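You operate a simulated robot arm through the tools that you are given. There is no shell and no other tool. Be economical: measure what you need, move in short steps, check, and stop when the job is done.

You are at the controls of a simulated robot arm. One attempt, no reset.

Task
Test the yellow connector at 250 V in the VOLTS socket, then switch off.

Only the result counts: the job must be done as asked and must still hold three seconds after the hand-in. Knocking over, shifting, dropping, spilling or breaking anything else fails it.

Robot
A 7-joint arm with a two-finger parallel gripper, fixed in place. Base frame: the origin is at the foot of the arm, x ahead of it, y to its left, z up; the work surface is at about z = 88. Lengths are in cm, angles in rad, forces in N, time in s.
With the tool pointing down near the work surface it reaches from about 30 to 70 cm from the base axis. Its first joint turns from -1.152 to 1.152 rad. Payload 1.57 kg.
Tool frame: the origin (TCP) lies between the finger pads and is the grasp point; the fingertips stand 3 cm ahead of it; z points along the fingers, y is the line along which they close. Largest opening 11 cm; finger width 2.4, thickness 1.2; the body of the gripper, 4.8 by 11.2 cm, starts 7.8 cm behind the TCP.
Orientation is told as [roll, pitch, yaw] about the base's x, y, z axes, in that order, counted from this pose: with the fingers straight down and closing along the base's y, the tool's x points along the base's -x, its y along +y and its z along -z.

Tools
- The arm moves only by the tool move_arm. Its argument "commands" is a list of rows, each a list of 7 numbers: the shift along the tool's x, y, z in cm, then the turn, a rotation vector about the tool's x, y, z in rad, then the finger opening in cm, from 0 to 11. In form: [[dx, dy, dz, wx, wy, wz, claw], ...]. A call has 1 to 12 rows; each row shifts and turns the commanded pose from where the row before left it, along the tool's axes as they then stand. A row lasts 0.2 s, in which the tool goes at most 5 cm and 0.15 rad; a call with a longer step from one row to the next is refused whole, and so is a gripper value outside its range. A pose out of reach is approached as far as the arm can. The call stops where the force on the tool passes 40 N (or 10 N more than at its start, if that is more) or the arm is blocked; 0.2 s more then pass. The fingers move at their own pace (about 10.8 cm/s each) and stop on an object; they squeeze with about 42 N. The grip force told is the motor's: it shows also when the fingers shut on nothing. Time passes only in rows, and 0.2 s behind the last, so rows that do not move let the fingers close. It gives the time, the measured TCP pose, the force on the tool (base axes), the opening and the grip force at its end, in the units of the frame above (readings bear some noise), and new pictures: "pictures" is both (left out), scene, wrist or none.
- Cameras (640 x 400 px; columns grow to the right, rows downward): "scene" is fixed at [17.8, -38.54, 139.71]; the picture's right is [0.79, -0.61, 0.00], its down [-0.34, -0.44, -0.83] and it looks along [0.51, 0.66, -0.55] (base axes); focal length 312 px, centre (320, 200). "wrist" rides on the gripper at [-3.6, 0, -8] in the tool frame; the picture's right is [0.00, -1.00, 0.00], its down [0.97, 0.00, -0.24] and it looks along [0.24, 0.00, 0.97] (tool axes); focal length 218 px, centre (320, 200). There is no depth. A picture from a camera that has moved, and an enlarged one, comes with that camera's place and axes in the base frame and with its lens. The place of the scene camera against the robot may be out by one fixed shift of up to 2.5 cm in any direction.
- inspect(camera, box): a new picture of the part [left, top, right, bottom] of that camera's present view, enlarged. It takes no simulated time.
- job_done(): hands the job in; it is judged then, once.

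Go step by step. Nothing tells you positions but the pictures and the camera data: compare them with the known pose of the tool, close in by small moves and look again before you grip or let go. The budget is 120 turns and 150 pictures, counting those below and the enlarged ones. Unless the task says otherwise, let go and move clear before handing in, and close with one line.

The tools are called after "Call:" by a JSON object that holds its "method" and its "body". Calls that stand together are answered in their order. move_arm: Moves the arm, as the interface text tells. Its arguments: {"type":"object","properties":{"commands":{"type":"array"},"pictures":{"type":"string","enum":["both","scene","wrist","none"]}},"required":["commands"]} The other tools are called the same way: inspect (camera, box) takes an enlarged picture of a part of a camera's view; job_done () hands the job in.

At the start:

```text
time: 0.0
eef_pos: [39.48, 0.83, 123.57]
tool_rot: [0.0, 0.0, -0.001]
contact_force: [0.9, -0.1, 0.1]
width: 11.01
grasp_force: 0.1
```

scene: 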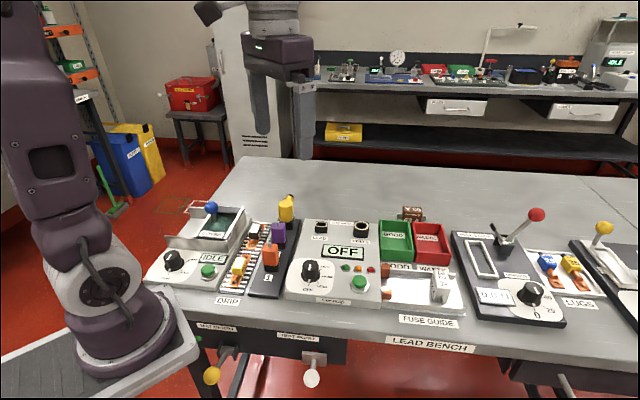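
wrist: 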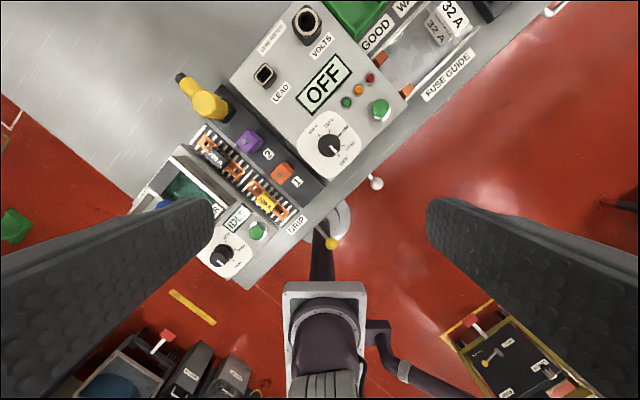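

I see the tester box showing OFF, with a dial, green button, LEAD and VOLTS sockets, and a rack with yellow, purple and orange connectors. I'll enlarge both views first.

Call:
{"method": "inspect", "body": {"camera": "scene", "box": [220, 180, 400, 310]}}

Call:
{"method": "inspect", "body": {"camera": "wrist", "box": [160, 0, 420, 200]}}

Call:
{"method": "inspect", "body": {"camera": "wrist", "box": [290, 90, 400, 190]}}

```text
3.08 times, centred on (310, 245) of scene
camera zoom: at [17.8, -38.54, 139.71], right [0.79, -0.61, 0.0], down [-0.34, -0.44, -0.83], along [0.51, 0.66, -0.55], focal length 961 px, centre (351, 62)
```

zoom: 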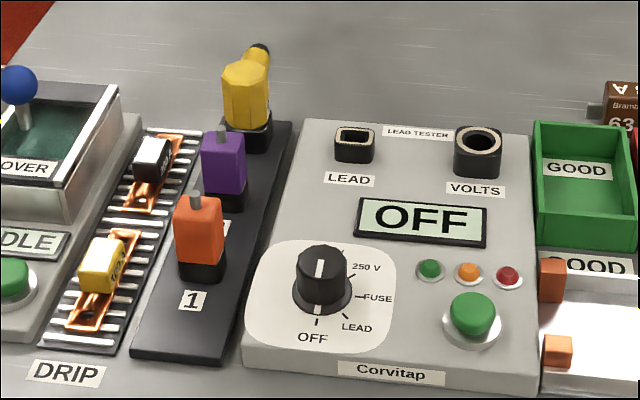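

```text
2.00 times, centred on (290, 100) of wrist
camera zoom: at [43.16, 0.85, 131.73], right [0.0, -1.0, 0.0], down [-0.97, 0.0, 0.24], along [-0.24, 0.0, -0.97], focal length 436 px, centre (380, 400)
```

zoom: 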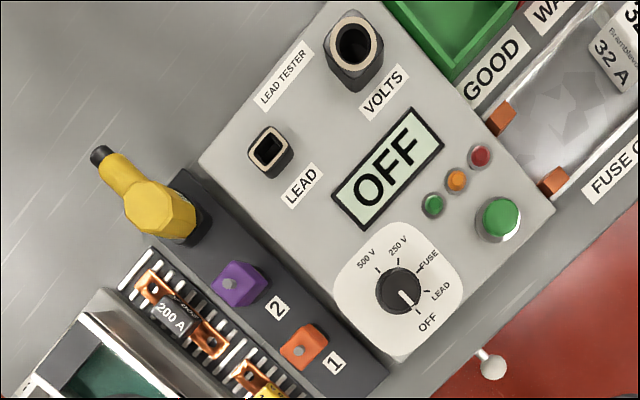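

```text
4.00 times, centred on (345, 140) of wrist
camera zoom: at [43.16, 0.85, 131.73], right [0.0, -1.0, 0.0], down [-0.97, 0.0, 0.24], along [-0.24, 0.0, -0.97], focal length 873 px, centre (220, 440)
```

zoom: 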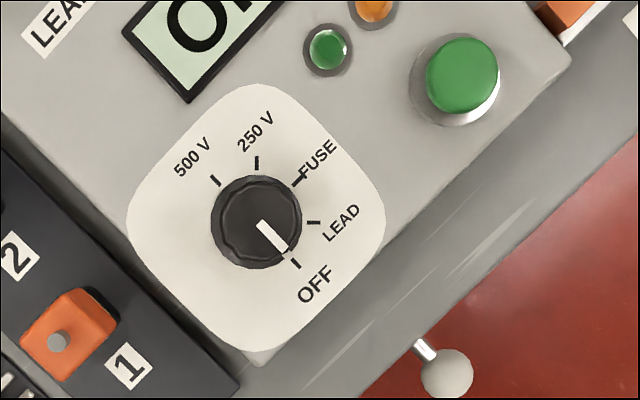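

The bench is set about 45° to the base, with yellow roughly at (49,17), VOLTS at (62,3), and the dial at (43,-1). I'll yaw the tool to align with the bench and look from there.

Call:
{"method": "move_arm", "body": {"commands": [[-2, 3, 0, 0, 0, 0, 11], [-2, 3, 0, 0, 0, 0, 11], [0, 3, 0, 0, 0, 0, 11], [0, 0, 0, 0, 0, -0.131, 11], [0, 0, 0, 0, 0, -0.131, 11], [0, 0, 0, 0, 0, -0.131, 11], [0, 0, 0, 0, 0, -0.131, 11], [0, 0, 0, 0, 0, -0.131, 11], [0, 0, 0, 0, 0, -0.131, 11], [0, 0, 0, 0, 0, 0, 11]]}}

```text
time: 2.2
eef_pos: [43.65, 9.9, 123.68]
tool_rot: [0.0, -0.001, 0.786]
contact_force: [0.1, 0.2, 1.0]
width: 10.99
grasp_force: 0.1
camera wrist: at [46.1, 12.43, 131.71], right [0.71, -0.71, 0.0], down [-0.68, -0.69, 0.24], along [-0.17, -0.17, -0.97], focal length 218 px, centre (320, 200)
```

scene: 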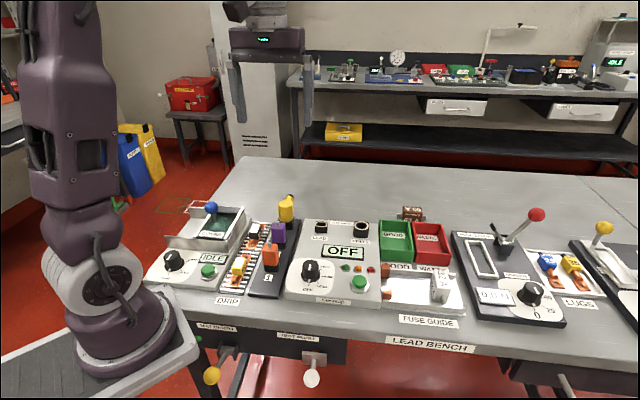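
wrist: 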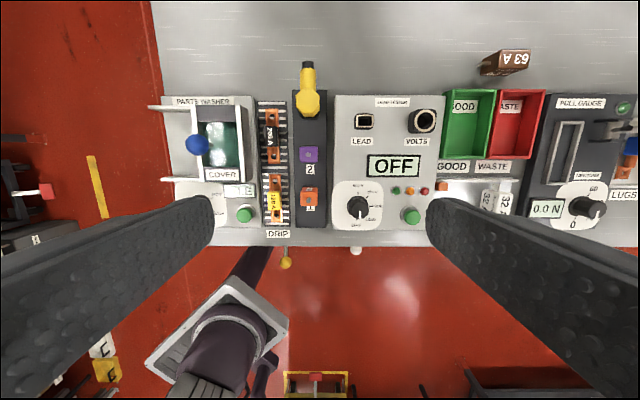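

The view is now square with the bench. I'll enlarge the regions to measure them.

Call:
{"method": "inspect", "body": {"camera": "wrist", "box": [260, 50, 450, 150]}}

Call:
{"method": "inspect", "body": {"camera": "wrist", "box": [320, 150, 450, 240]}}

```text
3.37 times, centred on (355, 100) of wrist
camera zoom: at [46.1, 12.43, 131.71], right [0.71, -0.71, 0.0], down [-0.68, -0.69, 0.24], along [-0.17, -0.17, -0.97], focal length 735 px, centre (202, 537)
```

zoom: 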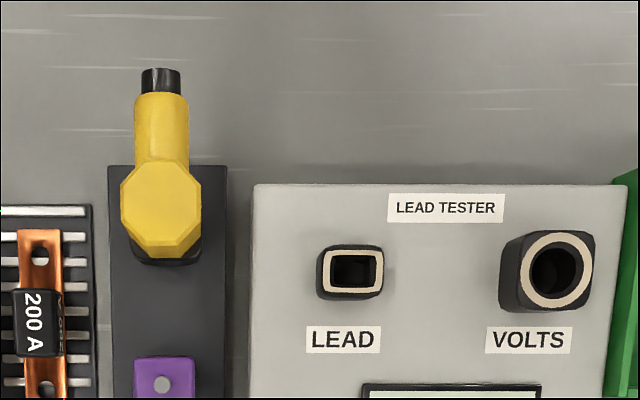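

```text
4.44 times, centred on (385, 195) of wrist
camera zoom: at [46.1, 12.43, 131.71], right [0.71, -0.71, 0.0], down [-0.68, -0.69, 0.24], along [-0.17, -0.17, -0.97], focal length 970 px, centre (31, 222)
```

zoom: 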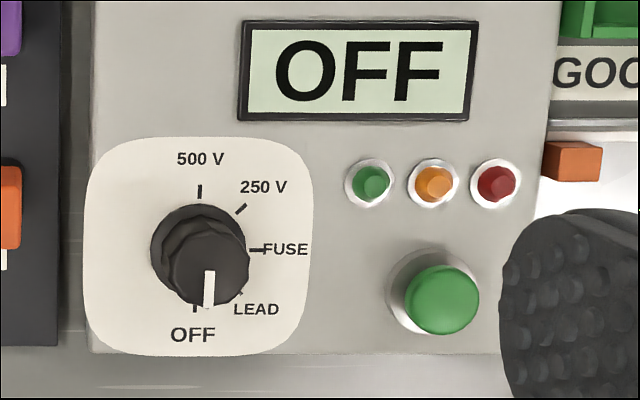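

Dial needs a 135° counter-clockwise turn from OFF to 250 V. Stereo puts the yellow connector at about (49.6,18.7), top z≈94, and VOLTS at about (61.7,2.7), rim z≈92.6. I'll move closer above yellow.

Call:
{"method": "move_arm", "body": {"commands": [[-2, 1, 3, 0, 0, 0, 11], [-2, 1, 4, 0, 0, 0, 11], [-2, 0, 4, 0, 0, 0, 11], [0, 0, 0, 0, 0, 0, 11]]}}

```text
time: 3.2
eef_pos: [46.45, 15.59, 112.57]
tool_rot: [0.001, 0.0, 0.786]
contact_force: [-0.1, 0.3, 0.9]
width: 11.01
grasp_force: 0.1
camera wrist: at [48.93, 18.2, 120.72], right [0.71, -0.71, 0.0], down [-0.69, -0.69, 0.24], along [-0.17, -0.17, -0.97], focal length 218 px, centre (320, 200)
```

scene: 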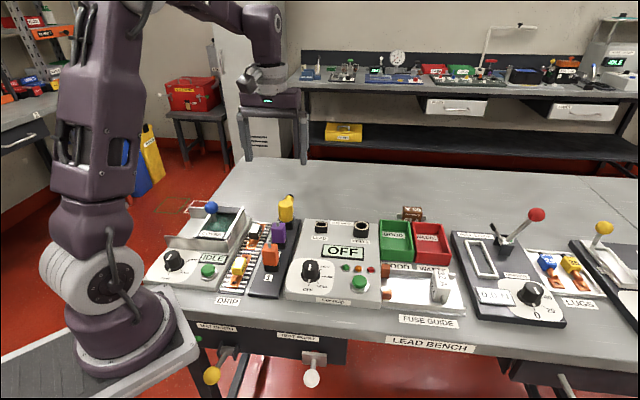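
wrist: 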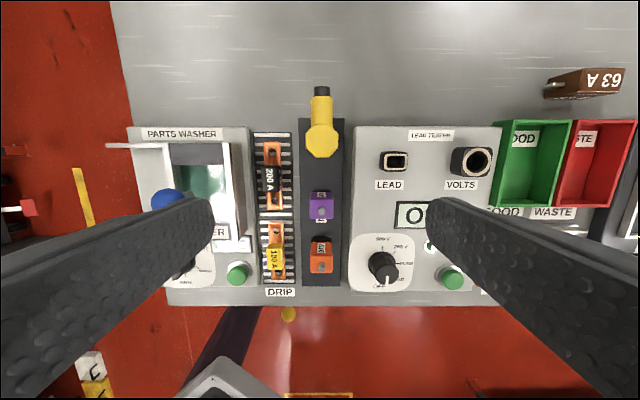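

Call:
{"method": "inspect", "body": {"camera": "wrist", "box": [270, 70, 390, 170]}}

Call:
{"method": "inspect", "body": {"camera": "wrist", "box": [420, 120, 520, 200]}}

Call:
{"method": "inspect", "body": {"camera": "scene", "box": [260, 185, 310, 225]}}

Call:
{"method": "inspect", "body": {"camera": "scene", "box": [340, 205, 390, 245]}}

```text
4.00 times, centred on (330, 120) of wrist
camera zoom: at [48.93, 18.2, 120.72], right [0.71, -0.71, 0.0], down [-0.69, -0.69, 0.24], along [-0.17, -0.17, -0.97], focal length 873 px, centre (280, 520)
```

zoom: 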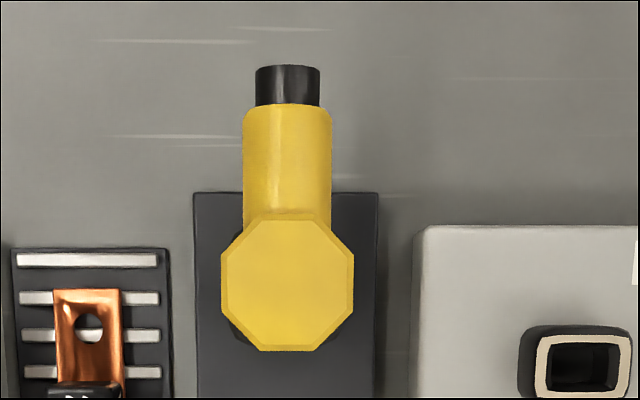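

```text
5.00 times, centred on (470, 160) of wrist
camera zoom: at [48.93, 18.2, 120.72], right [0.71, -0.71, 0.0], down [-0.69, -0.69, 0.24], along [-0.17, -0.17, -0.97], focal length 1091 px, centre (-430, 400)
```

zoom: 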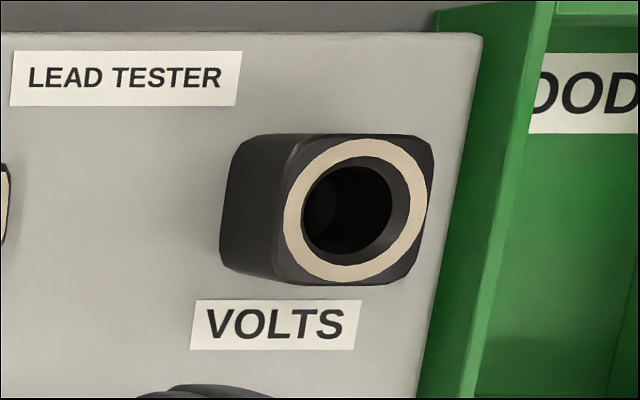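

```text
10.00 times, centred on (285, 205) of scene
camera zoom: at [17.8, -38.54, 139.71], right [0.79, -0.61, 0.0], down [-0.34, -0.44, -0.83], along [0.51, 0.66, -0.55], focal length 3122 px, centre (670, 150)
```

zoom: 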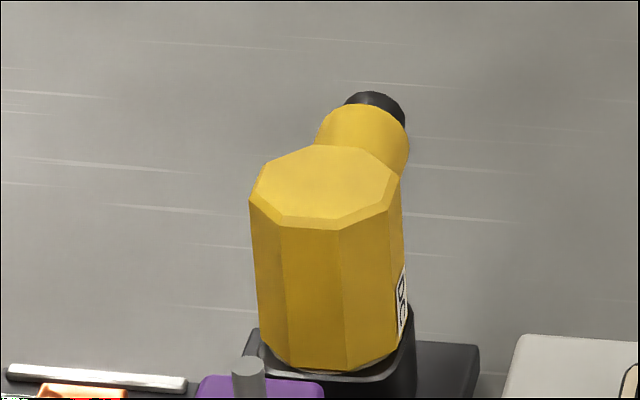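

```text
10.00 times, centred on (365, 225) of scene
camera zoom: at [17.8, -38.54, 139.71], right [0.79, -0.61, 0.0], down [-0.34, -0.44, -0.83], along [0.51, 0.66, -0.55], focal length 3122 px, centre (-130, -50)
```

zoom: 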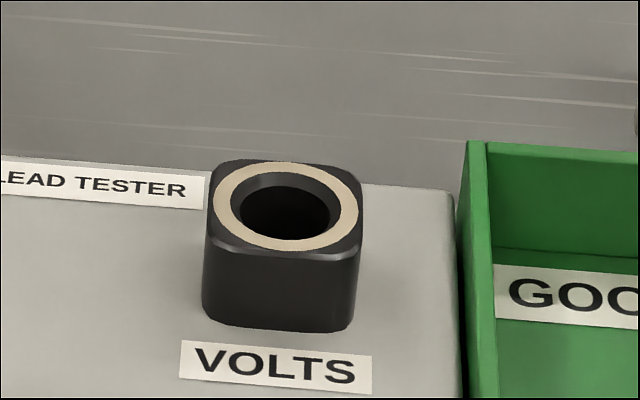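

The yellow body is an upright octagonal prism about 3.8 cm wide with a horizontal tail pointing to the rear. VOLTS is a round socket. I'll go above the body and stop short, to check alignment.

Call:
{"method": "move_arm", "body": {"commands": [[-2, -0.1, 1, 0, 0, 0, 9], [-2.3, 0, 4, 0, 0, 0, 8], [0, 0, 4, 0, 0, 0, 8], [0, 0, 1, 0, 0, 0, 8], [0, 0, 0, 0, 0, 0, 8]]}}

Call:
{"method": "inspect", "body": {"camera": "scene", "box": [240, 150, 340, 230]}}

```text
time: 4.4
eef_pos: [49.53, 18.6, 102.55]
tool_rot: [0.0, -0.001, 0.786]
contact_force: [0.6, 0.5, -1.0]
width: 8.01
grasp_force: 0.1
camera wrist: at [52.07, 21.15, 110.72], right [0.71, -0.71, 0.0], down [-0.69, -0.69, 0.24], along [-0.17, -0.17, -0.97], focal length 218 px, centre (320, 200)
```

scene: 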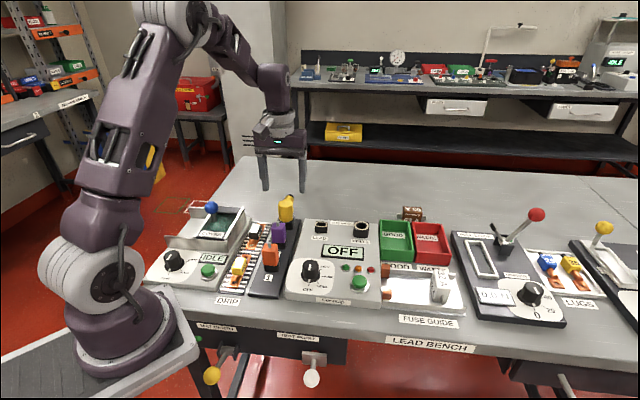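
wrist: 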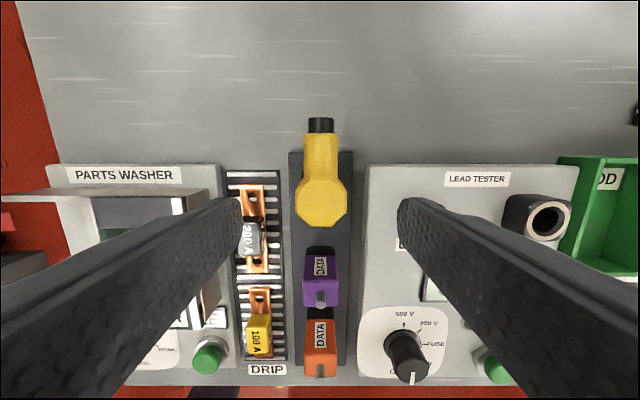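

```text
5.00 times, centred on (290, 190) of scene
camera zoom: at [17.8, -38.54, 139.71], right [0.79, -0.61, 0.0], down [-0.34, -0.44, -0.83], along [0.51, 0.66, -0.55], focal length 1561 px, centre (470, 250)
```

zoom: 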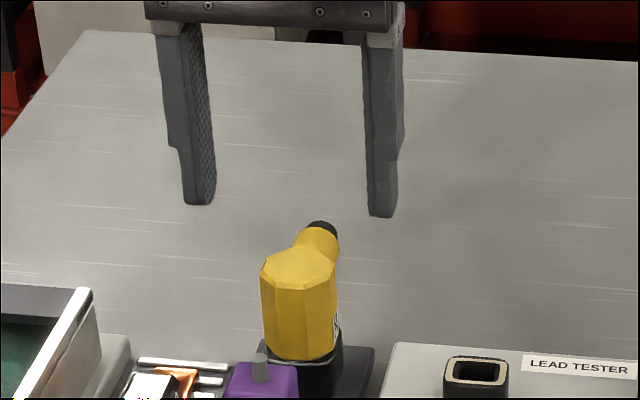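

Aligned: the top is at z≈96.7, centred on the TCP. I'll descend so the tips reach z≈93, then grip.

Call:
{"method": "move_arm", "body": {"commands": [[0, 0, 3, 0, 0, 0, 7], [0, 0, 2.7, 0, 0, 0, 6], [0, 0, 1, 0, 0, 0, 6], [0, 0, 0, 0, 0, 0, 6]]}}

Call:
{"method": "inspect", "body": {"camera": "scene", "box": [240, 150, 340, 230]}}

```text
time: 5.4
eef_pos: [49.49, 18.42, 95.84]
tool_rot: [-0.001, 0.0, 0.787]
contact_force: [0.9, 0.3, 0.0]
width: 5.97
grasp_force: 0.1
camera wrist: at [52.03, 21.04, 103.99], right [0.71, -0.71, 0.0], down [-0.69, -0.69, 0.24], along [-0.17, -0.17, -0.97], focal length 218 px, centre (320, 200)
```

scene: 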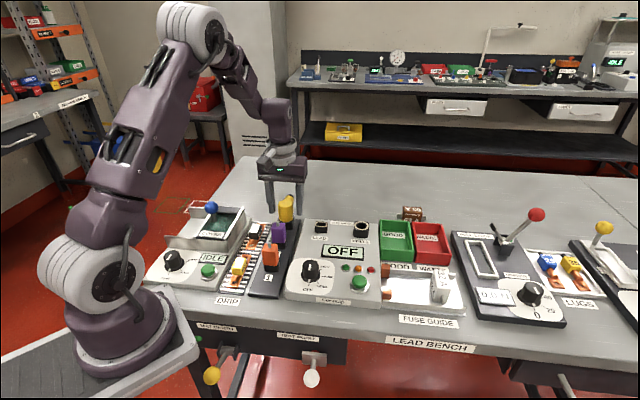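
wrist: 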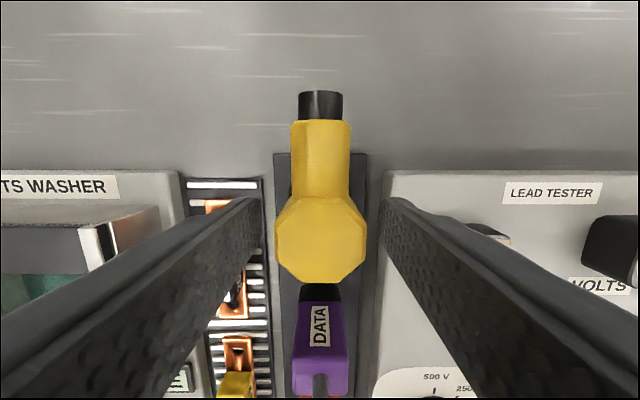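

```text
5.00 times, centred on (290, 190) of scene
camera zoom: at [17.8, -38.54, 139.71], right [0.79, -0.61, 0.0], down [-0.34, -0.44, -0.83], along [0.51, 0.66, -0.55], focal length 1561 px, centre (470, 250)
```

zoom: 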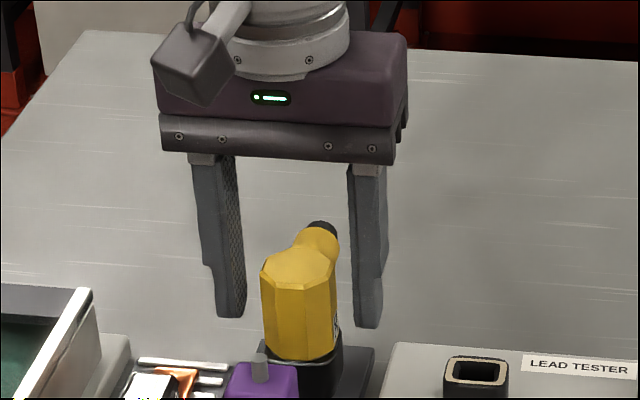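

The fingers straddle the body correctly. Closing now.

Call:
{"method": "move_arm", "body": {"commands": [[-0.2, 0, 0.3, 0, 0, 0, 5], [0, 0, 0, 0, 0, 0, 2], [0, 0, 0, 0, 0, 0, 2], [0, 0, 0, 0, 0, 0, 2], [0, 0, 0, 0, 0, 0, 2]], "pictures": "wrist"}}

```text
time: 6.6
eef_pos: [49.78, 18.6, 95.55]
tool_rot: [0.0, 0.0, 0.787]
contact_force: [-0.6, -0.9, -0.3]
width: 3.55
grasp_force: 41.9
camera wrist: at [52.17, 21.17, 103.67], right [0.71, -0.71, 0.0], down [-0.69, -0.69, 0.24], along [-0.17, -0.17, -0.97], focal length 218 px, centre (320, 200)
```

wrist: 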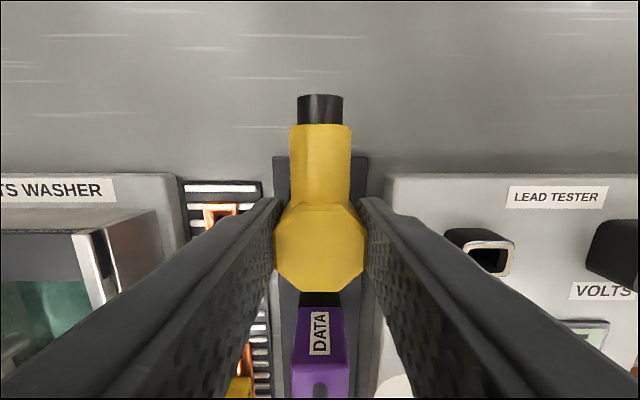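

Gripped with 3.55 cm between the fingers. Lifting straight up.

Call:
{"method": "move_arm", "body": {"commands": [[0, 0, -1, 0, 0, 0, 2], [0, 0, -2, 0, 0, 0, 2], [0, 0, -3, 0, 0, 0, 2], [0, 0, -3, 0, 0, 0, 2], [0, 0, -1, 0, 0, 0, 2], [0, 0, 0, 0, 0, 0, 2]]}}

Call:
{"method": "inspect", "body": {"camera": "scene", "box": [240, 110, 340, 290]}}

```text
time: 8.0
eef_pos: [49.75, 18.58, 105.57]
tool_rot: [0.0, 0.0, 0.788]
contact_force: [0.2, -0.7, -1.8]
width: 3.57
grasp_force: 42.4
camera wrist: at [52.24, 21.18, 113.65], right [0.71, -0.71, 0.0], down [-0.69, -0.69, 0.24], along [-0.17, -0.17, -0.97], focal length 218 px, centre (320, 200)
```

scene: 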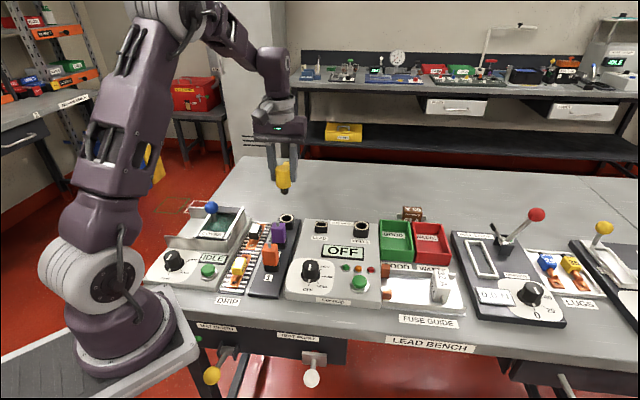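
wrist: 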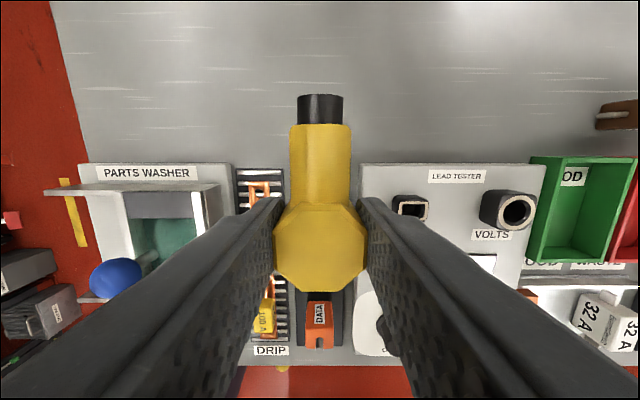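

```text
2.22 times, centred on (290, 200) of scene
camera zoom: at [17.8, -38.54, 139.71], right [0.79, -0.61, 0.0], down [-0.34, -0.44, -0.83], along [0.51, 0.66, -0.55], focal length 694 px, centre (387, 200)
```

zoom: 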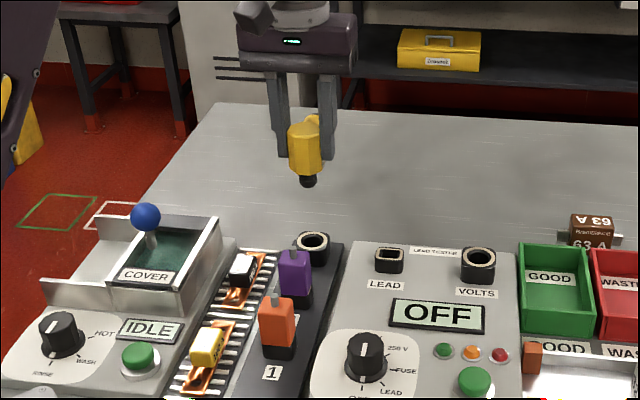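

The plug has come out, and the empty holder matches the VOLTS socket. I'll measure both rims closely to get the offset between them.

Call:
{"method": "inspect", "body": {"camera": "scene", "box": [267, 200, 387, 260]}}

Call:
{"method": "inspect", "body": {"camera": "wrist", "box": [460, 150, 620, 250]}}

```text
5.33 times, centred on (327, 230) of scene
camera zoom: at [17.8, -38.54, 139.71], right [0.79, -0.61, 0.0], down [-0.34, -0.44, -0.83], along [0.51, 0.66, -0.55], focal length 1665 px, centre (283, 40)
```

zoom: 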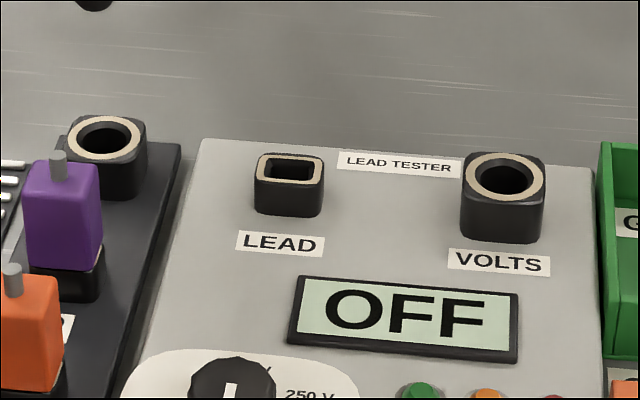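

```text
4.00 times, centred on (540, 200) of wrist
camera zoom: at [52.24, 21.18, 113.65], right [0.71, -0.71, 0.0], down [-0.69, -0.69, 0.24], along [-0.17, -0.17, -0.97], focal length 873 px, centre (-560, 200)
```

zoom: 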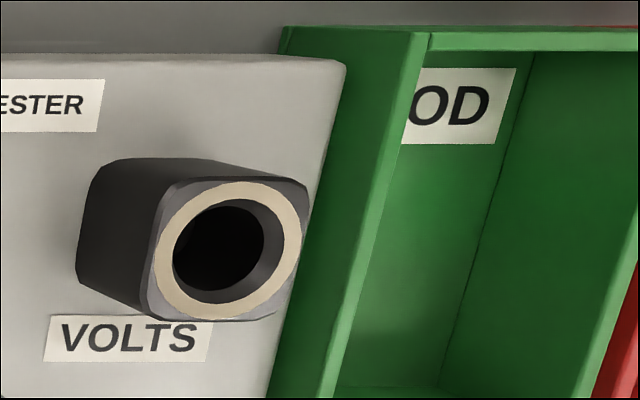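

VOLTS comes out at about (61.5,2.9), with its rim ~1.7 cm higher than the holder's. I'll carry the connector across at the present height.

Call:
{"method": "move_arm", "body": {"commands": [[0.5, -3, 0, 0, 0, 0, 2], [0.5, -4, 0, 0, 0, 0, 2], [0.5, -4, 0, 0, 0, 0, 2], [0.5, -4, 0, 0, 0, 0, 2], [0.5, -3, 0, 0, 0, 0, 2], [0.3, -1.4, 0, 0, 0, 0, 2], [0, 0, 0, 0, 0, 0, 2], [0, 0, 0, 0, 0, 0, 2]]}}

Call:
{"method": "inspect", "body": {"camera": "scene", "box": [300, 130, 440, 270]}}

```text
time: 9.8
eef_pos: [61.55, 3.01, 105.47]
tool_rot: [0.0, -0.002, 0.789]
contact_force: [-0.6, -0.5, -1.4]
width: 3.57
grasp_force: 42.3
camera wrist: at [64.03, 5.59, 113.7], right [0.71, -0.71, 0.0], down [-0.69, -0.69, 0.24], along [-0.17, -0.17, -0.97], focal length 218 px, centre (320, 200)
```

scene: 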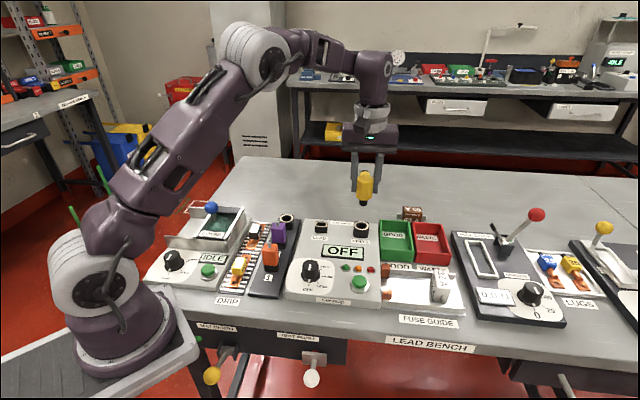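
wrist: 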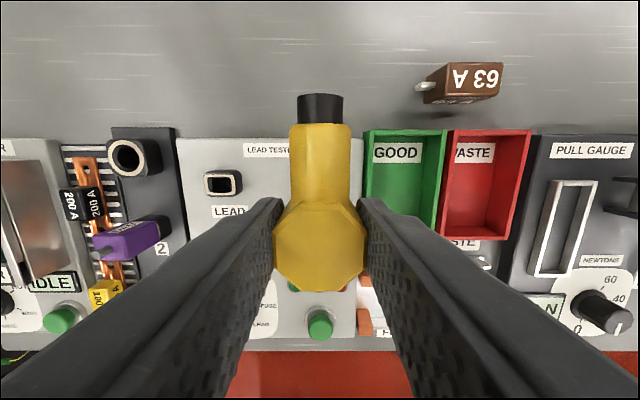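

```text
2.86 times, centred on (370, 200) of scene
camera zoom: at [17.8, -38.54, 139.71], right [0.79, -0.61, 0.0], down [-0.34, -0.44, -0.83], along [0.51, 0.66, -0.55], focal length 892 px, centre (177, 200)
```

zoom: 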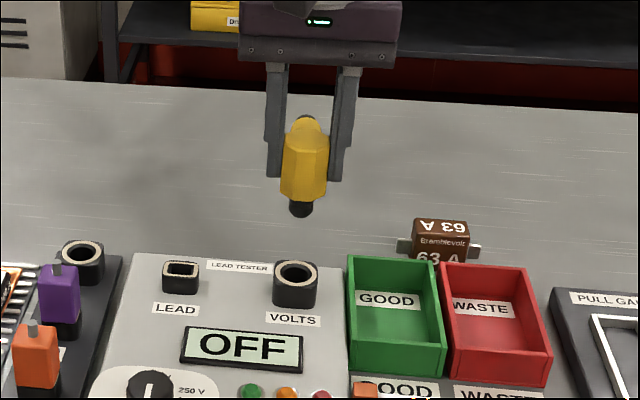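

The plug axis lines up with the VOLTS ring in the scene view. I'll apply a tiny correction and descend to just above the rim.

Call:
{"method": "move_arm", "body": {"commands": [[-0.07, -0.05, 2, 0, 0, 0, 2], [0, 0, 2, 0, 0, 0, 2], [0, 0, 1, 0, 0, 0, 2], [0, 0, 0, 0, 0, 0, 2], [0, 0, 0, 0, 0, 0, 2]], "pictures": "none"}}

Call:
{"method": "inspect", "body": {"camera": "scene", "box": [330, 170, 410, 250]}}

```text
time: 11.0
eef_pos: [61.55, 2.9, 100.62]
tool_rot: [-0.001, -0.001, 0.787]
contact_force: [-0.2, 0.7, -1.3]
width: 3.53
grasp_force: 42.0
```

```text
5.00 times, centred on (370, 210) of scene
camera zoom: at [17.8, -38.54, 139.71], right [0.79, -0.61, 0.0], down [-0.34, -0.44, -0.83], along [0.51, 0.66, -0.55], focal length 1561 px, centre (70, 150)
```

zoom: 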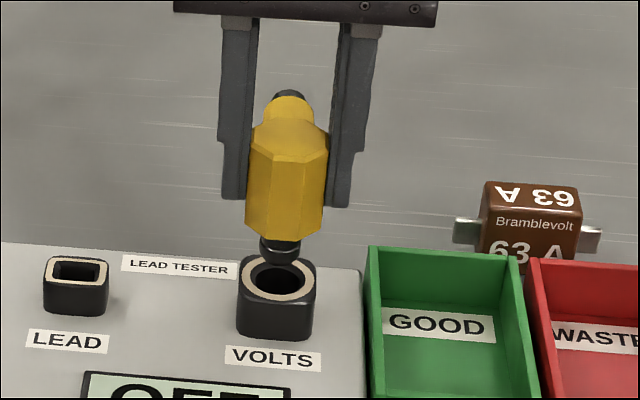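

Tip is centred over the ring. Lowering in small steps.

Call:
{"method": "move_arm", "body": {"commands": [[0, 0, 0.5, 0, 0, 0, 2], [0, 0, 0.5, 0, 0, 0, 2], [0, 0, 0.5, 0, 0, 0, 2], [0, 0, 0.5, 0, 0, 0, 2], [0, 0, 0, 0, 0, 0, 2]], "pictures": "none"}}

Call:
{"method": "inspect", "body": {"camera": "scene", "box": [330, 170, 410, 250]}}

```text
time: 12.2
eef_pos: [61.53, 2.99, 98.59]
tool_rot: [0.001, -0.001, 0.786]
contact_force: [0.5, -0.2, -1.7]
width: 3.58
grasp_force: 41.8
```

```text
5.00 times, centred on (370, 210) of scene
camera zoom: at [17.8, -38.54, 139.71], right [0.79, -0.61, 0.0], down [-0.34, -0.44, -0.83], along [0.51, 0.66, -0.55], focal length 1561 px, centre (70, 150)
```

zoom: 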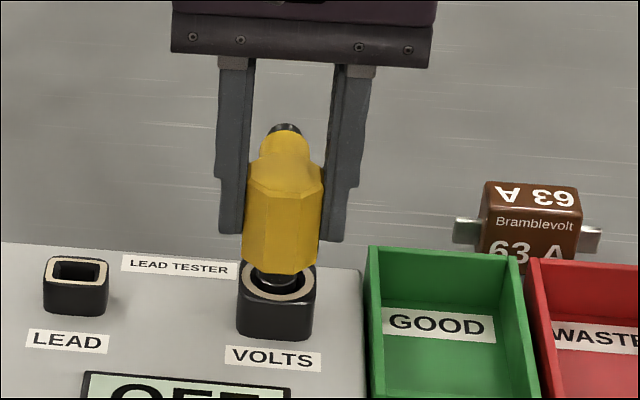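

Plug is entering the socket freely. Continuing to seat it.

Call:
{"method": "move_arm", "body": {"commands": [[0, 0, 0.4, 0, 0, 0, 2], [0, 0, 0.4, 0, 0, 0, 2], [0, 0, 0.3, 0, 0, 0, 2], [0, 0, 0.2, 0, 0, 0, 2], [0, 0, 0.2, 0, 0, 0, 2], [0, 0, 0, 0, 0, 0, 2]], "pictures": "none"}}

Call:
{"method": "inspect", "body": {"camera": "scene", "box": [330, 170, 410, 250]}}

```text
time: 13.6
eef_pos: [61.55, 3.01, 97.1]
tool_rot: [-0.001, 0.0, 0.789]
contact_force: [2.9, 4.8, -1.6]
width: 3.56
grasp_force: 41.9
```

```text
5.00 times, centred on (370, 210) of scene
camera zoom: at [17.81, -38.53, 139.72], right [0.79, -0.61, 0.0], down [-0.34, -0.44, -0.83], along [0.51, 0.66, -0.55], focal length 1561 px, centre (70, 150)
```

zoom: 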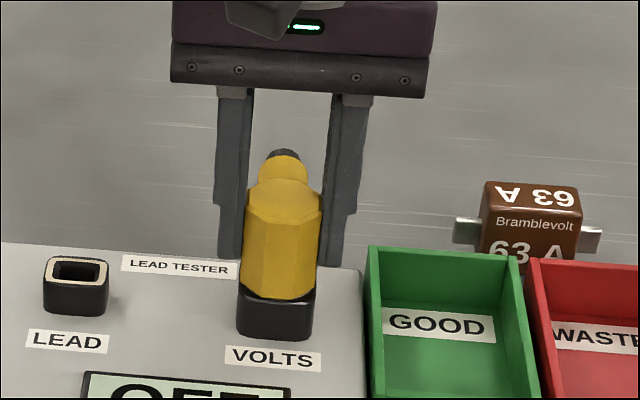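

Almost seated, with a small sideways force toward the rear. I'll ease 0.1 cm that way and press down a bit more.

Call:
{"method": "move_arm", "body": {"commands": [[-0.1, 0, 0.1, 0, 0, 0, 2], [0, 0, 0.15, 0, 0, 0, 2], [0, 0, 0.15, 0, 0, 0, 2], [0, 0, 0, 0, 0, 0, 2]], "pictures": "none"}}

Call:
{"method": "inspect", "body": {"camera": "scene", "box": [330, 170, 410, 250]}}

```text
time: 14.6
eef_pos: [61.6, 2.82, 96.84]
tool_rot: [-0.003, -0.002, 0.786]
contact_force: [-4.8, 1.8, 30.0]
width: 3.57
grasp_force: 41.6
```

```text
5.00 times, centred on (370, 210) of scene
camera zoom: at [17.73, -38.54, 139.72], right [0.79, -0.61, 0.0], down [-0.34, -0.44, -0.83], along [0.51, 0.66, -0.55], focal length 1561 px, centre (70, 150)
```

zoom: 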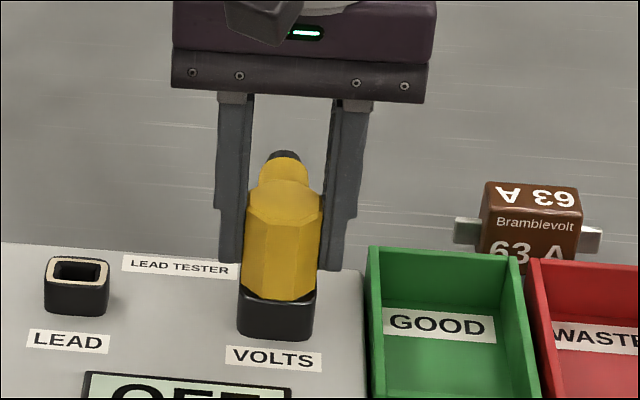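

Seated: 30 N of upward reaction. I'll relax, open only a little because the GOOD bin is close, and rise straight up.

Call:
{"method": "move_arm", "body": {"commands": [[0, 0, -0.25, 0, 0, 0, 2], [0, 0, 0, 0, 0, 0, 4.3], [0, 0, 0, 0, 0, 0, 4.3], [0, 0, -1, 0, 0, 0, 4.3], [0, 0, -2.5, 0, 0, 0, 4.3], [0, 0, -4, 0, 0, 0, 4.5], [0, 0, -4, 0, 0, 0, 5], [0, 0, -2, 0, 0, 0, 5], [0, 0, 0, 0, 0, 0, 5]]}}

Call:
{"method": "inspect", "body": {"camera": "scene", "box": [280, 180, 400, 300]}}

```text
time: 16.6
eef_pos: [61.69, 3.05, 110.63]
tool_rot: [-0.001, 0.0, 0.788]
contact_force: [-0.7, 0.9, -0.1]
width: 5.0
grasp_force: 0.1
camera wrist: at [64.15, 5.61, 118.72], right [0.71, -0.71, 0.0], down [-0.69, -0.69, 0.24], along [-0.17, -0.17, -0.97], focal length 218 px, centre (320, 200)
```

scene: 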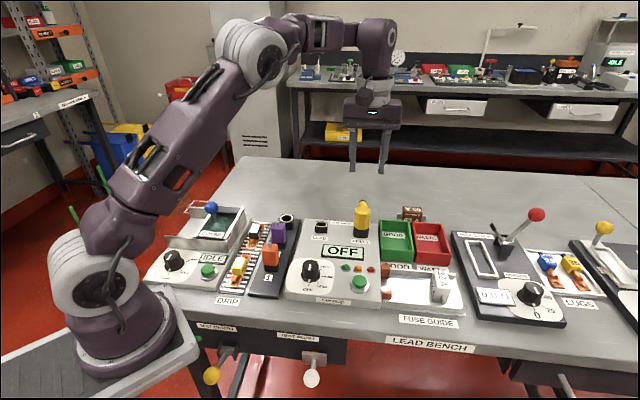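
wrist: 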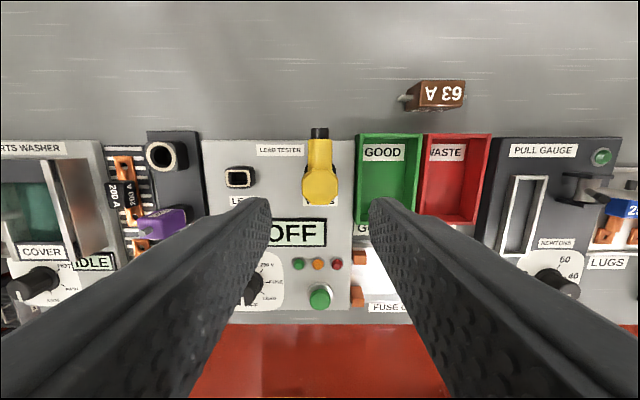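

```text
3.33 times, centred on (340, 240) of scene
camera zoom: at [17.8, -38.54, 139.71], right [0.79, -0.61, 0.0], down [-0.34, -0.44, -0.83], along [0.51, 0.66, -0.55], focal length 1041 px, centre (253, 67)
```

zoom: 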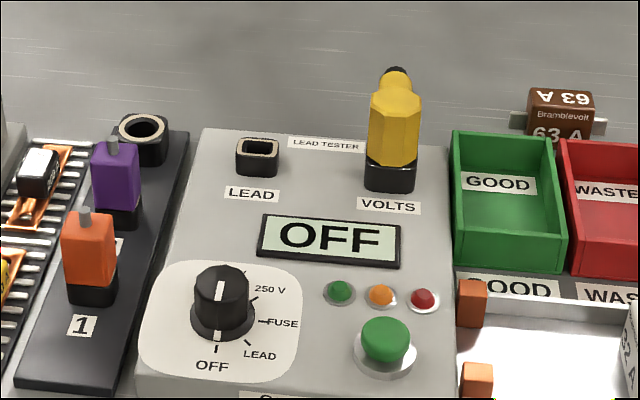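

Connector is seated upright. Next is the dial, so I'll move the camera above it.

Call:
{"method": "move_arm", "body": {"commands": [[3, 2.5, 0, 0, 0, 0, 5], [3, 2.5, 0, 0, 0, 0, 5], [3, 2.5, 0, 0, 0, 0, 5], [2.8, 2.2, 0, 0, 0, 0, 5], [1, 0.7, 0, 0, 0, 0, 6], [0, 0, 0, 0, 0, 0, 6], [0, 0, 0, 0, 0, 0, 6]], "pictures": "wrist"}}

Call:
{"method": "inspect", "body": {"camera": "wrist", "box": [260, 140, 440, 260]}}

```text
time: 18.2
eef_pos: [45.13, 1.25, 110.45]
tool_rot: [0.0, 0.0, 0.785]
contact_force: [0.0, 0.1, 0.6]
width: 6.01
grasp_force: 0.1
camera wrist: at [47.64, 3.88, 118.51], right [0.71, -0.71, 0.0], down [-0.69, -0.69, 0.24], along [-0.17, -0.17, -0.97], focal length 218 px, centre (320, 200)
```

wrist: 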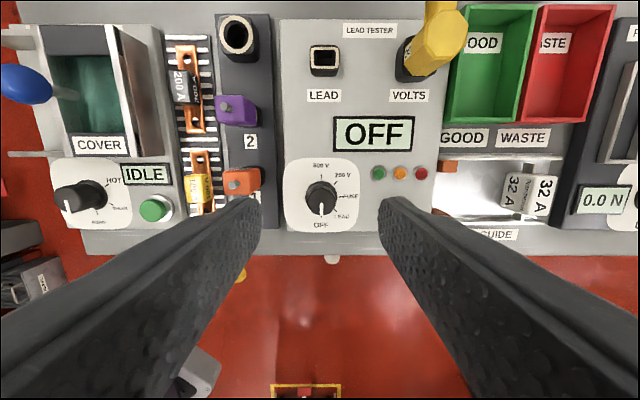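

```text
3.33 times, centred on (350, 200) of wrist
camera zoom: at [47.64, 3.88, 118.51], right [0.71, -0.71, 0.0], down [-0.69, -0.69, 0.24], along [-0.17, -0.17, -0.97], focal length 728 px, centre (220, 200)
```

zoom: 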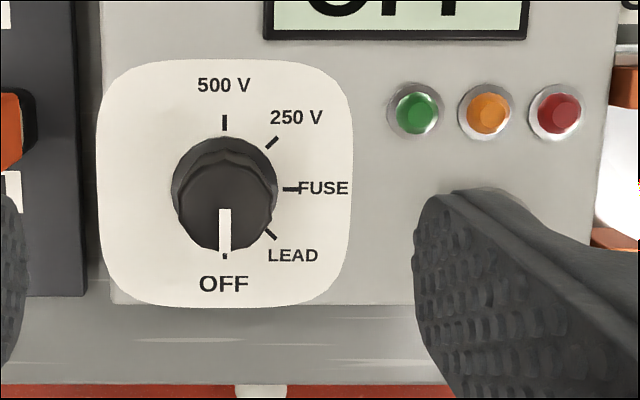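

Dial centre is at about (43.2,-0.8), with the cap top at z≈93.6 and ~3.2 cm across. I'll centre over it and pre-rotate the wrist so there is room for the 135° counter-clockwise turn.

Call:
{"method": "move_arm", "body": {"commands": [[2.83, -0.06, 0, 0, 0, 0, 6], [0, 0, 0.5, 0, 0, 0.1402, 6], [0, 0, 0.5, 0, 0, 0.1402, 6], [0, 0, 0.5, 0, 0, 0.1402, 6], [0, 0, 0.5, 0, 0, 0.1402, 6], [0, 0, 0.5, 0, 0, 0.1402, 6], [0, 0, 0.5, 0, 0, 0.1402, 6], [0, 0, 0.5, 0, 0, 0.1402, 6], [0, 0, 0.5, 0, 0, 0.1402, 6], [0, 0, 0.5, 0, 0, 0.1402, 6], [0, 0, 0.5, 0, 0, 0.1402, 6], [0, 0, 0.5, 0, 0, 0.1402, 6]], "pictures": "none"}}

Call:
{"method": "move_arm", "body": {"commands": [[0, 0, 1, 0, 0, 0.1402, 6], [0, 0, 1, 0, 0, 0.1402, 6], [0, 0, 1, 0, 0, 0.1402, 6], [0, 0, 0, 0, 0, 0, 6], [0, 0, 0, 0, 0, 0, 6]]}}

```text
time: 20.8
eef_pos: [43.24, -0.7, 105.04]
tool_rot: [0.0, 0.0, -0.759]
contact_force: [-0.3, -0.5, 0.8]
width: 5.98
grasp_force: 0.0
```

```text
time: 22.0
eef_pos: [43.34, -0.82, 102.02]
tool_rot: [0.0, 0.0, -1.178]
contact_force: [-0.4, 0.5, -0.8]
width: 6.02
grasp_force: 0.1
camera wrist: at [44.58, -4.07, 110.04], right [-0.92, -0.38, 0.0], down [-0.37, 0.9, 0.24], along [-0.09, 0.22, -0.97], focal length 218 px, centre (320, 200)
```

scene: 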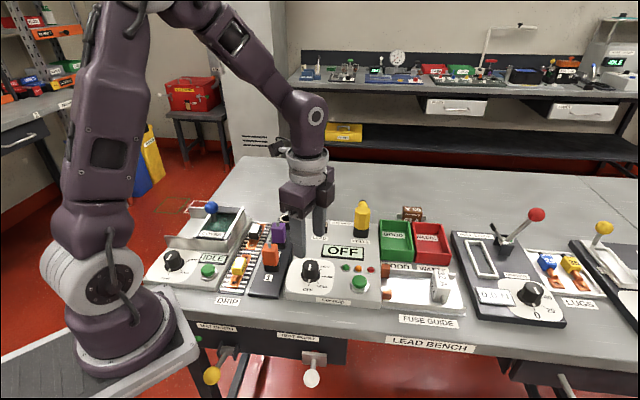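
wrist: 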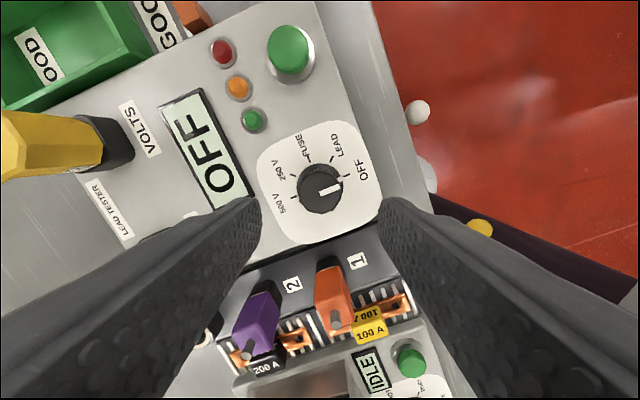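

Centred on the knob. Descending and gripping it.

Call:
{"method": "move_arm", "body": {"commands": [[0, 0, 3, 0, 0, 0, 6], [0, 0, 3, 0, 0, 0, 6], [0, 0, 1, 0, 0, 0, 6], [0, 0, 0, 0, 0, 0, 6]]}}

Call:
{"method": "inspect", "body": {"camera": "scene", "box": [270, 220, 390, 310]}}

```text
time: 23.0
eef_pos: [43.35, -0.75, 94.94]
tool_rot: [0.0, -0.001, -1.176]
contact_force: [-0.1, 0.2, 0.0]
width: 6.01
grasp_force: 0.0
camera wrist: at [44.69, -4.0, 103.02], right [-0.92, -0.38, 0.0], down [-0.37, 0.9, 0.24], along [-0.09, 0.22, -0.97], focal length 218 px, centre (320, 200)
```

scene: 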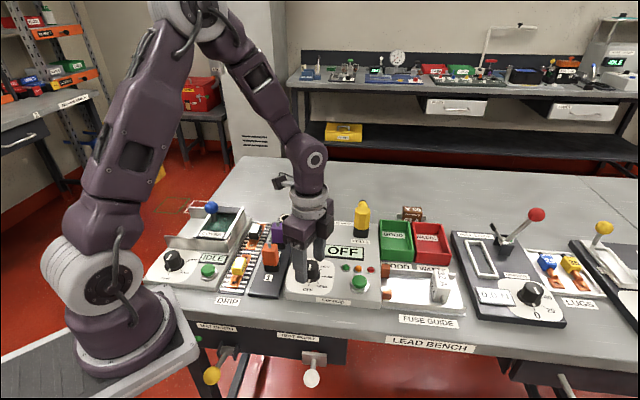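
wrist: 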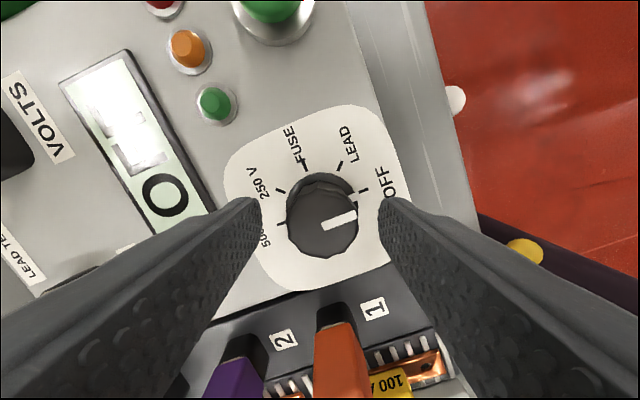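

```text
4.44 times, centred on (330, 265) of scene
camera zoom: at [17.8, -38.54, 139.71], right [0.79, -0.61, 0.0], down [-0.34, -0.44, -0.83], along [0.51, 0.66, -0.55], focal length 1388 px, centre (276, -89)
```

zoom: 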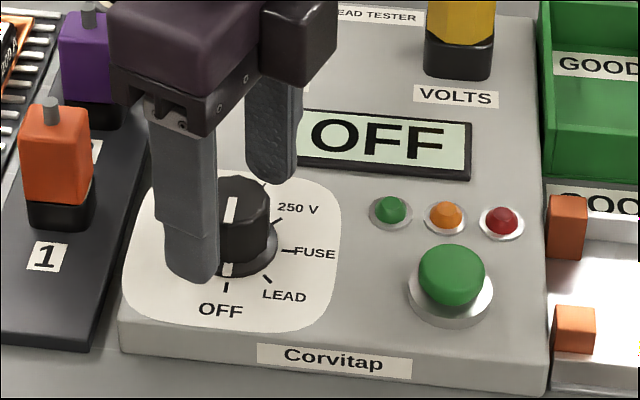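

Call:
{"method": "move_arm", "body": {"commands": [[0, 0, 0, 0, 0, 0, 4], [0, 0, 0, 0, 0, 0, 2], [0, 0, 0, 0, 0, 0, 2], [0, 0, 0, 0, 0, 0, 2]], "pictures": "wrist"}}

```text
time: 24.0
eef_pos: [43.33, -0.81, 94.93]
tool_rot: [-0.002, 0.0, -1.177]
contact_force: [-13.8, -7.0, -2.0]
width: 3.34
grasp_force: 41.0
camera wrist: at [44.6, -4.04, 103.02], right [-0.92, -0.38, 0.0], down [-0.37, 0.9, 0.24], along [-0.09, 0.22, -0.97], focal length 218 px, centre (320, 200)
```

wrist: 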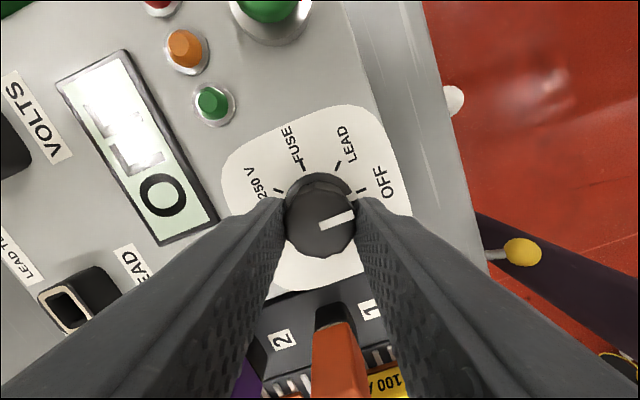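

Knob gripped, with a slight off-centre force. I'll shift 0.13 cm to centre and start turning counter-clockwise.

Call:
{"method": "move_arm", "body": {"commands": [[0, -0.13, 0, 0, 0, 0, 2], [0, 0, 0, 0, 0, -0.1, 2], [0, 0, 0, 0, 0, -0.12, 2], [0, 0, 0, 0, 0, -0.12, 2], [0, 0, 0, 0, 0, -0.12, 2], [0, 0, 0, 0, 0, 0, 2]], "pictures": "wrist"}}

```text
time: 25.4
eef_pos: [43.19, -0.72, 95.0]
tool_rot: [0.001, -0.003, -0.714]
contact_force: [6.0, 2.3, -4.6]
width: 3.35
grasp_force: 41.6
camera wrist: at [45.86, -3.1, 103.07], right [-0.65, -0.76, 0.0], down [-0.73, 0.64, 0.24], along [-0.18, 0.16, -0.97], focal length 218 px, centre (320, 200)
```

wrist: 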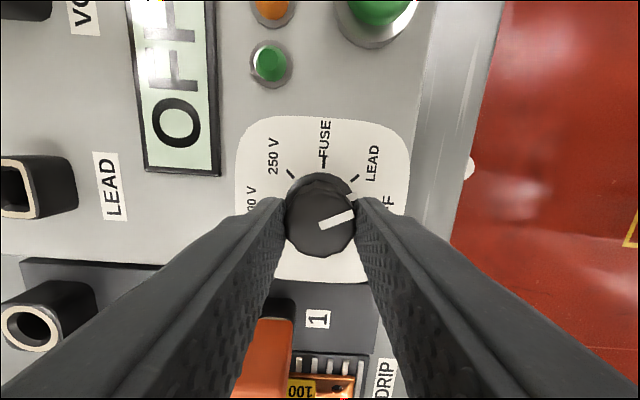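

The knob follows the gripper. Continuing the turn.

Call:
{"method": "move_arm", "body": {"commands": [[0, 0, 0, 0, 0, -0.135, 2], [0, 0, 0, 0, 0, -0.135, 2], [0, 0, 0, 0, 0, -0.135, 2], [0, 0, 0, 0, 0, -0.135, 2], [0, 0, 0, 0, 0, -0.135, 2], [0, 0, 0, 0, 0, -0.135, 2], [0, 0, 0, 0, 0, -0.135, 2], [0, 0, 0, 0, 0, -0.135, 2], [0, 0, 0, 0, 0, -0.135, 2], [0, 0, 0, 0, 0, -0.135, 2], [0, 0, 0, 0, 0, -0.135, 2], [0, 0, 0, 0, 0, 0, 2]], "pictures": "wrist"}}

```text
time: 28.0
eef_pos: [43.26, -0.87, 94.98]
tool_rot: [-0.001, -0.001, 0.77]
contact_force: [15.8, -14.3, -13.5]
width: 3.39
grasp_force: 41.5
camera wrist: at [45.75, 1.65, 103.07], right [0.7, -0.72, 0.0], down [-0.7, -0.68, 0.24], along [-0.17, -0.17, -0.97], focal length 218 px, centre (320, 200)
```

wrist: 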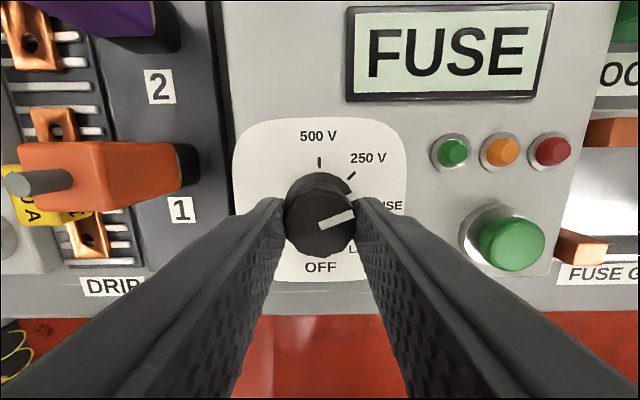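

Display reads FUSE. I'll ease the side force slightly and turn the last ~0.4 rad to 250 V.

Call:
{"method": "move_arm", "body": {"commands": [[0, -0.08, 0.05, 0, 0, 0, 2], [0, 0, 0, 0, 0, -0.135, 2], [0, 0, 0, 0, 0, -0.135, 2], [0, 0, 0, 0, 0, -0.138, 2], [0, 0, 0, 0, 0, 0, 2]], "pictures": "wrist"}}

```text
time: 29.2
eef_pos: [43.27, -0.88, 94.89]
tool_rot: [-0.002, -0.003, 1.178]
contact_force: [15.5, -7.4, 3.6]
width: 3.35
grasp_force: 41.3
camera wrist: at [44.56, 2.44, 103.08], right [0.92, -0.38, 0.0], down [-0.37, -0.9, 0.24], along [-0.09, -0.22, -0.97], focal length 218 px, centre (320, 200)
```

wrist: 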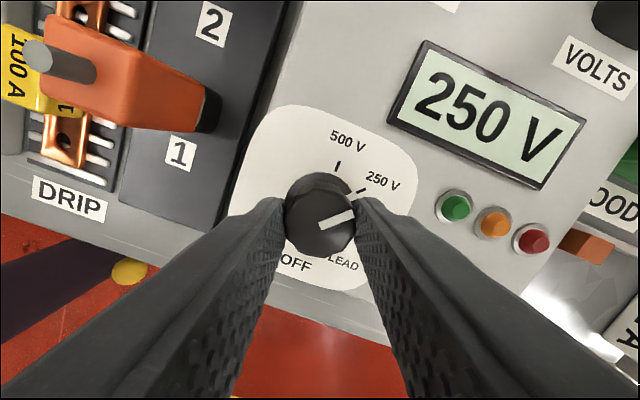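

Display shows 250 V. Releasing the knob and rising to find the green button.

Call:
{"method": "move_arm", "body": {"commands": [[0, 0, 0, 0, 0, 0, 5.5], [0, 0, 0, 0, 0, 0, 5.5], [0, 0, -2, 0, 0, 0, 5.5], [0, 0, -4, 0, 0, 0, 5.5], [0, 0, -4, 0, 0, 0, 2], [0, 0, 0, 0, 0, 0, 0], [0, 0, 0, 0, 0, 0, 0]], "pictures": "wrist"}}

Call:
{"method": "inspect", "body": {"camera": "wrist", "box": [300, 130, 500, 260]}}

```text
time: 30.8
eef_pos: [43.25, -0.88, 105.03]
tool_rot: [0.0, 0.0, 1.176]
contact_force: [0.7, 0.5, 0.9]
width: 0.0
grasp_force: 21.1
camera wrist: at [44.52, 2.6, 113.16], right [0.92, -0.38, 0.0], down [-0.37, -0.9, 0.24], along [-0.09, -0.22, -0.97], focal length 218 px, centre (320, 200)
```

wrist: 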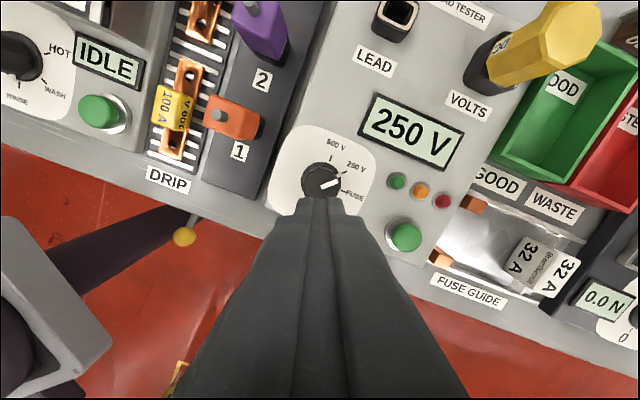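

```text
3.08 times, centred on (400, 195) of wrist
camera zoom: at [44.52, 2.6, 113.16], right [0.92, -0.38, 0.0], down [-0.37, -0.9, 0.24], along [-0.09, -0.22, -0.97], focal length 672 px, centre (74, 215)
```

zoom: 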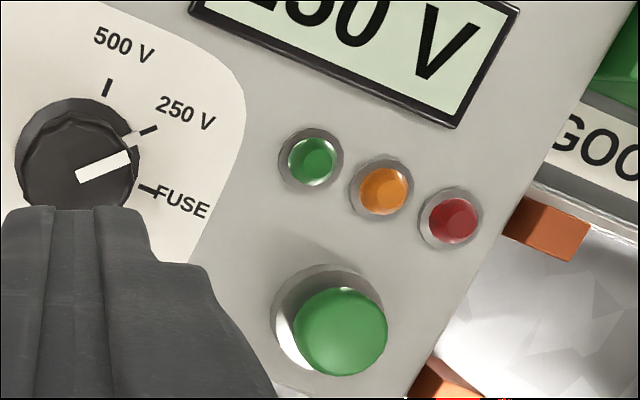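

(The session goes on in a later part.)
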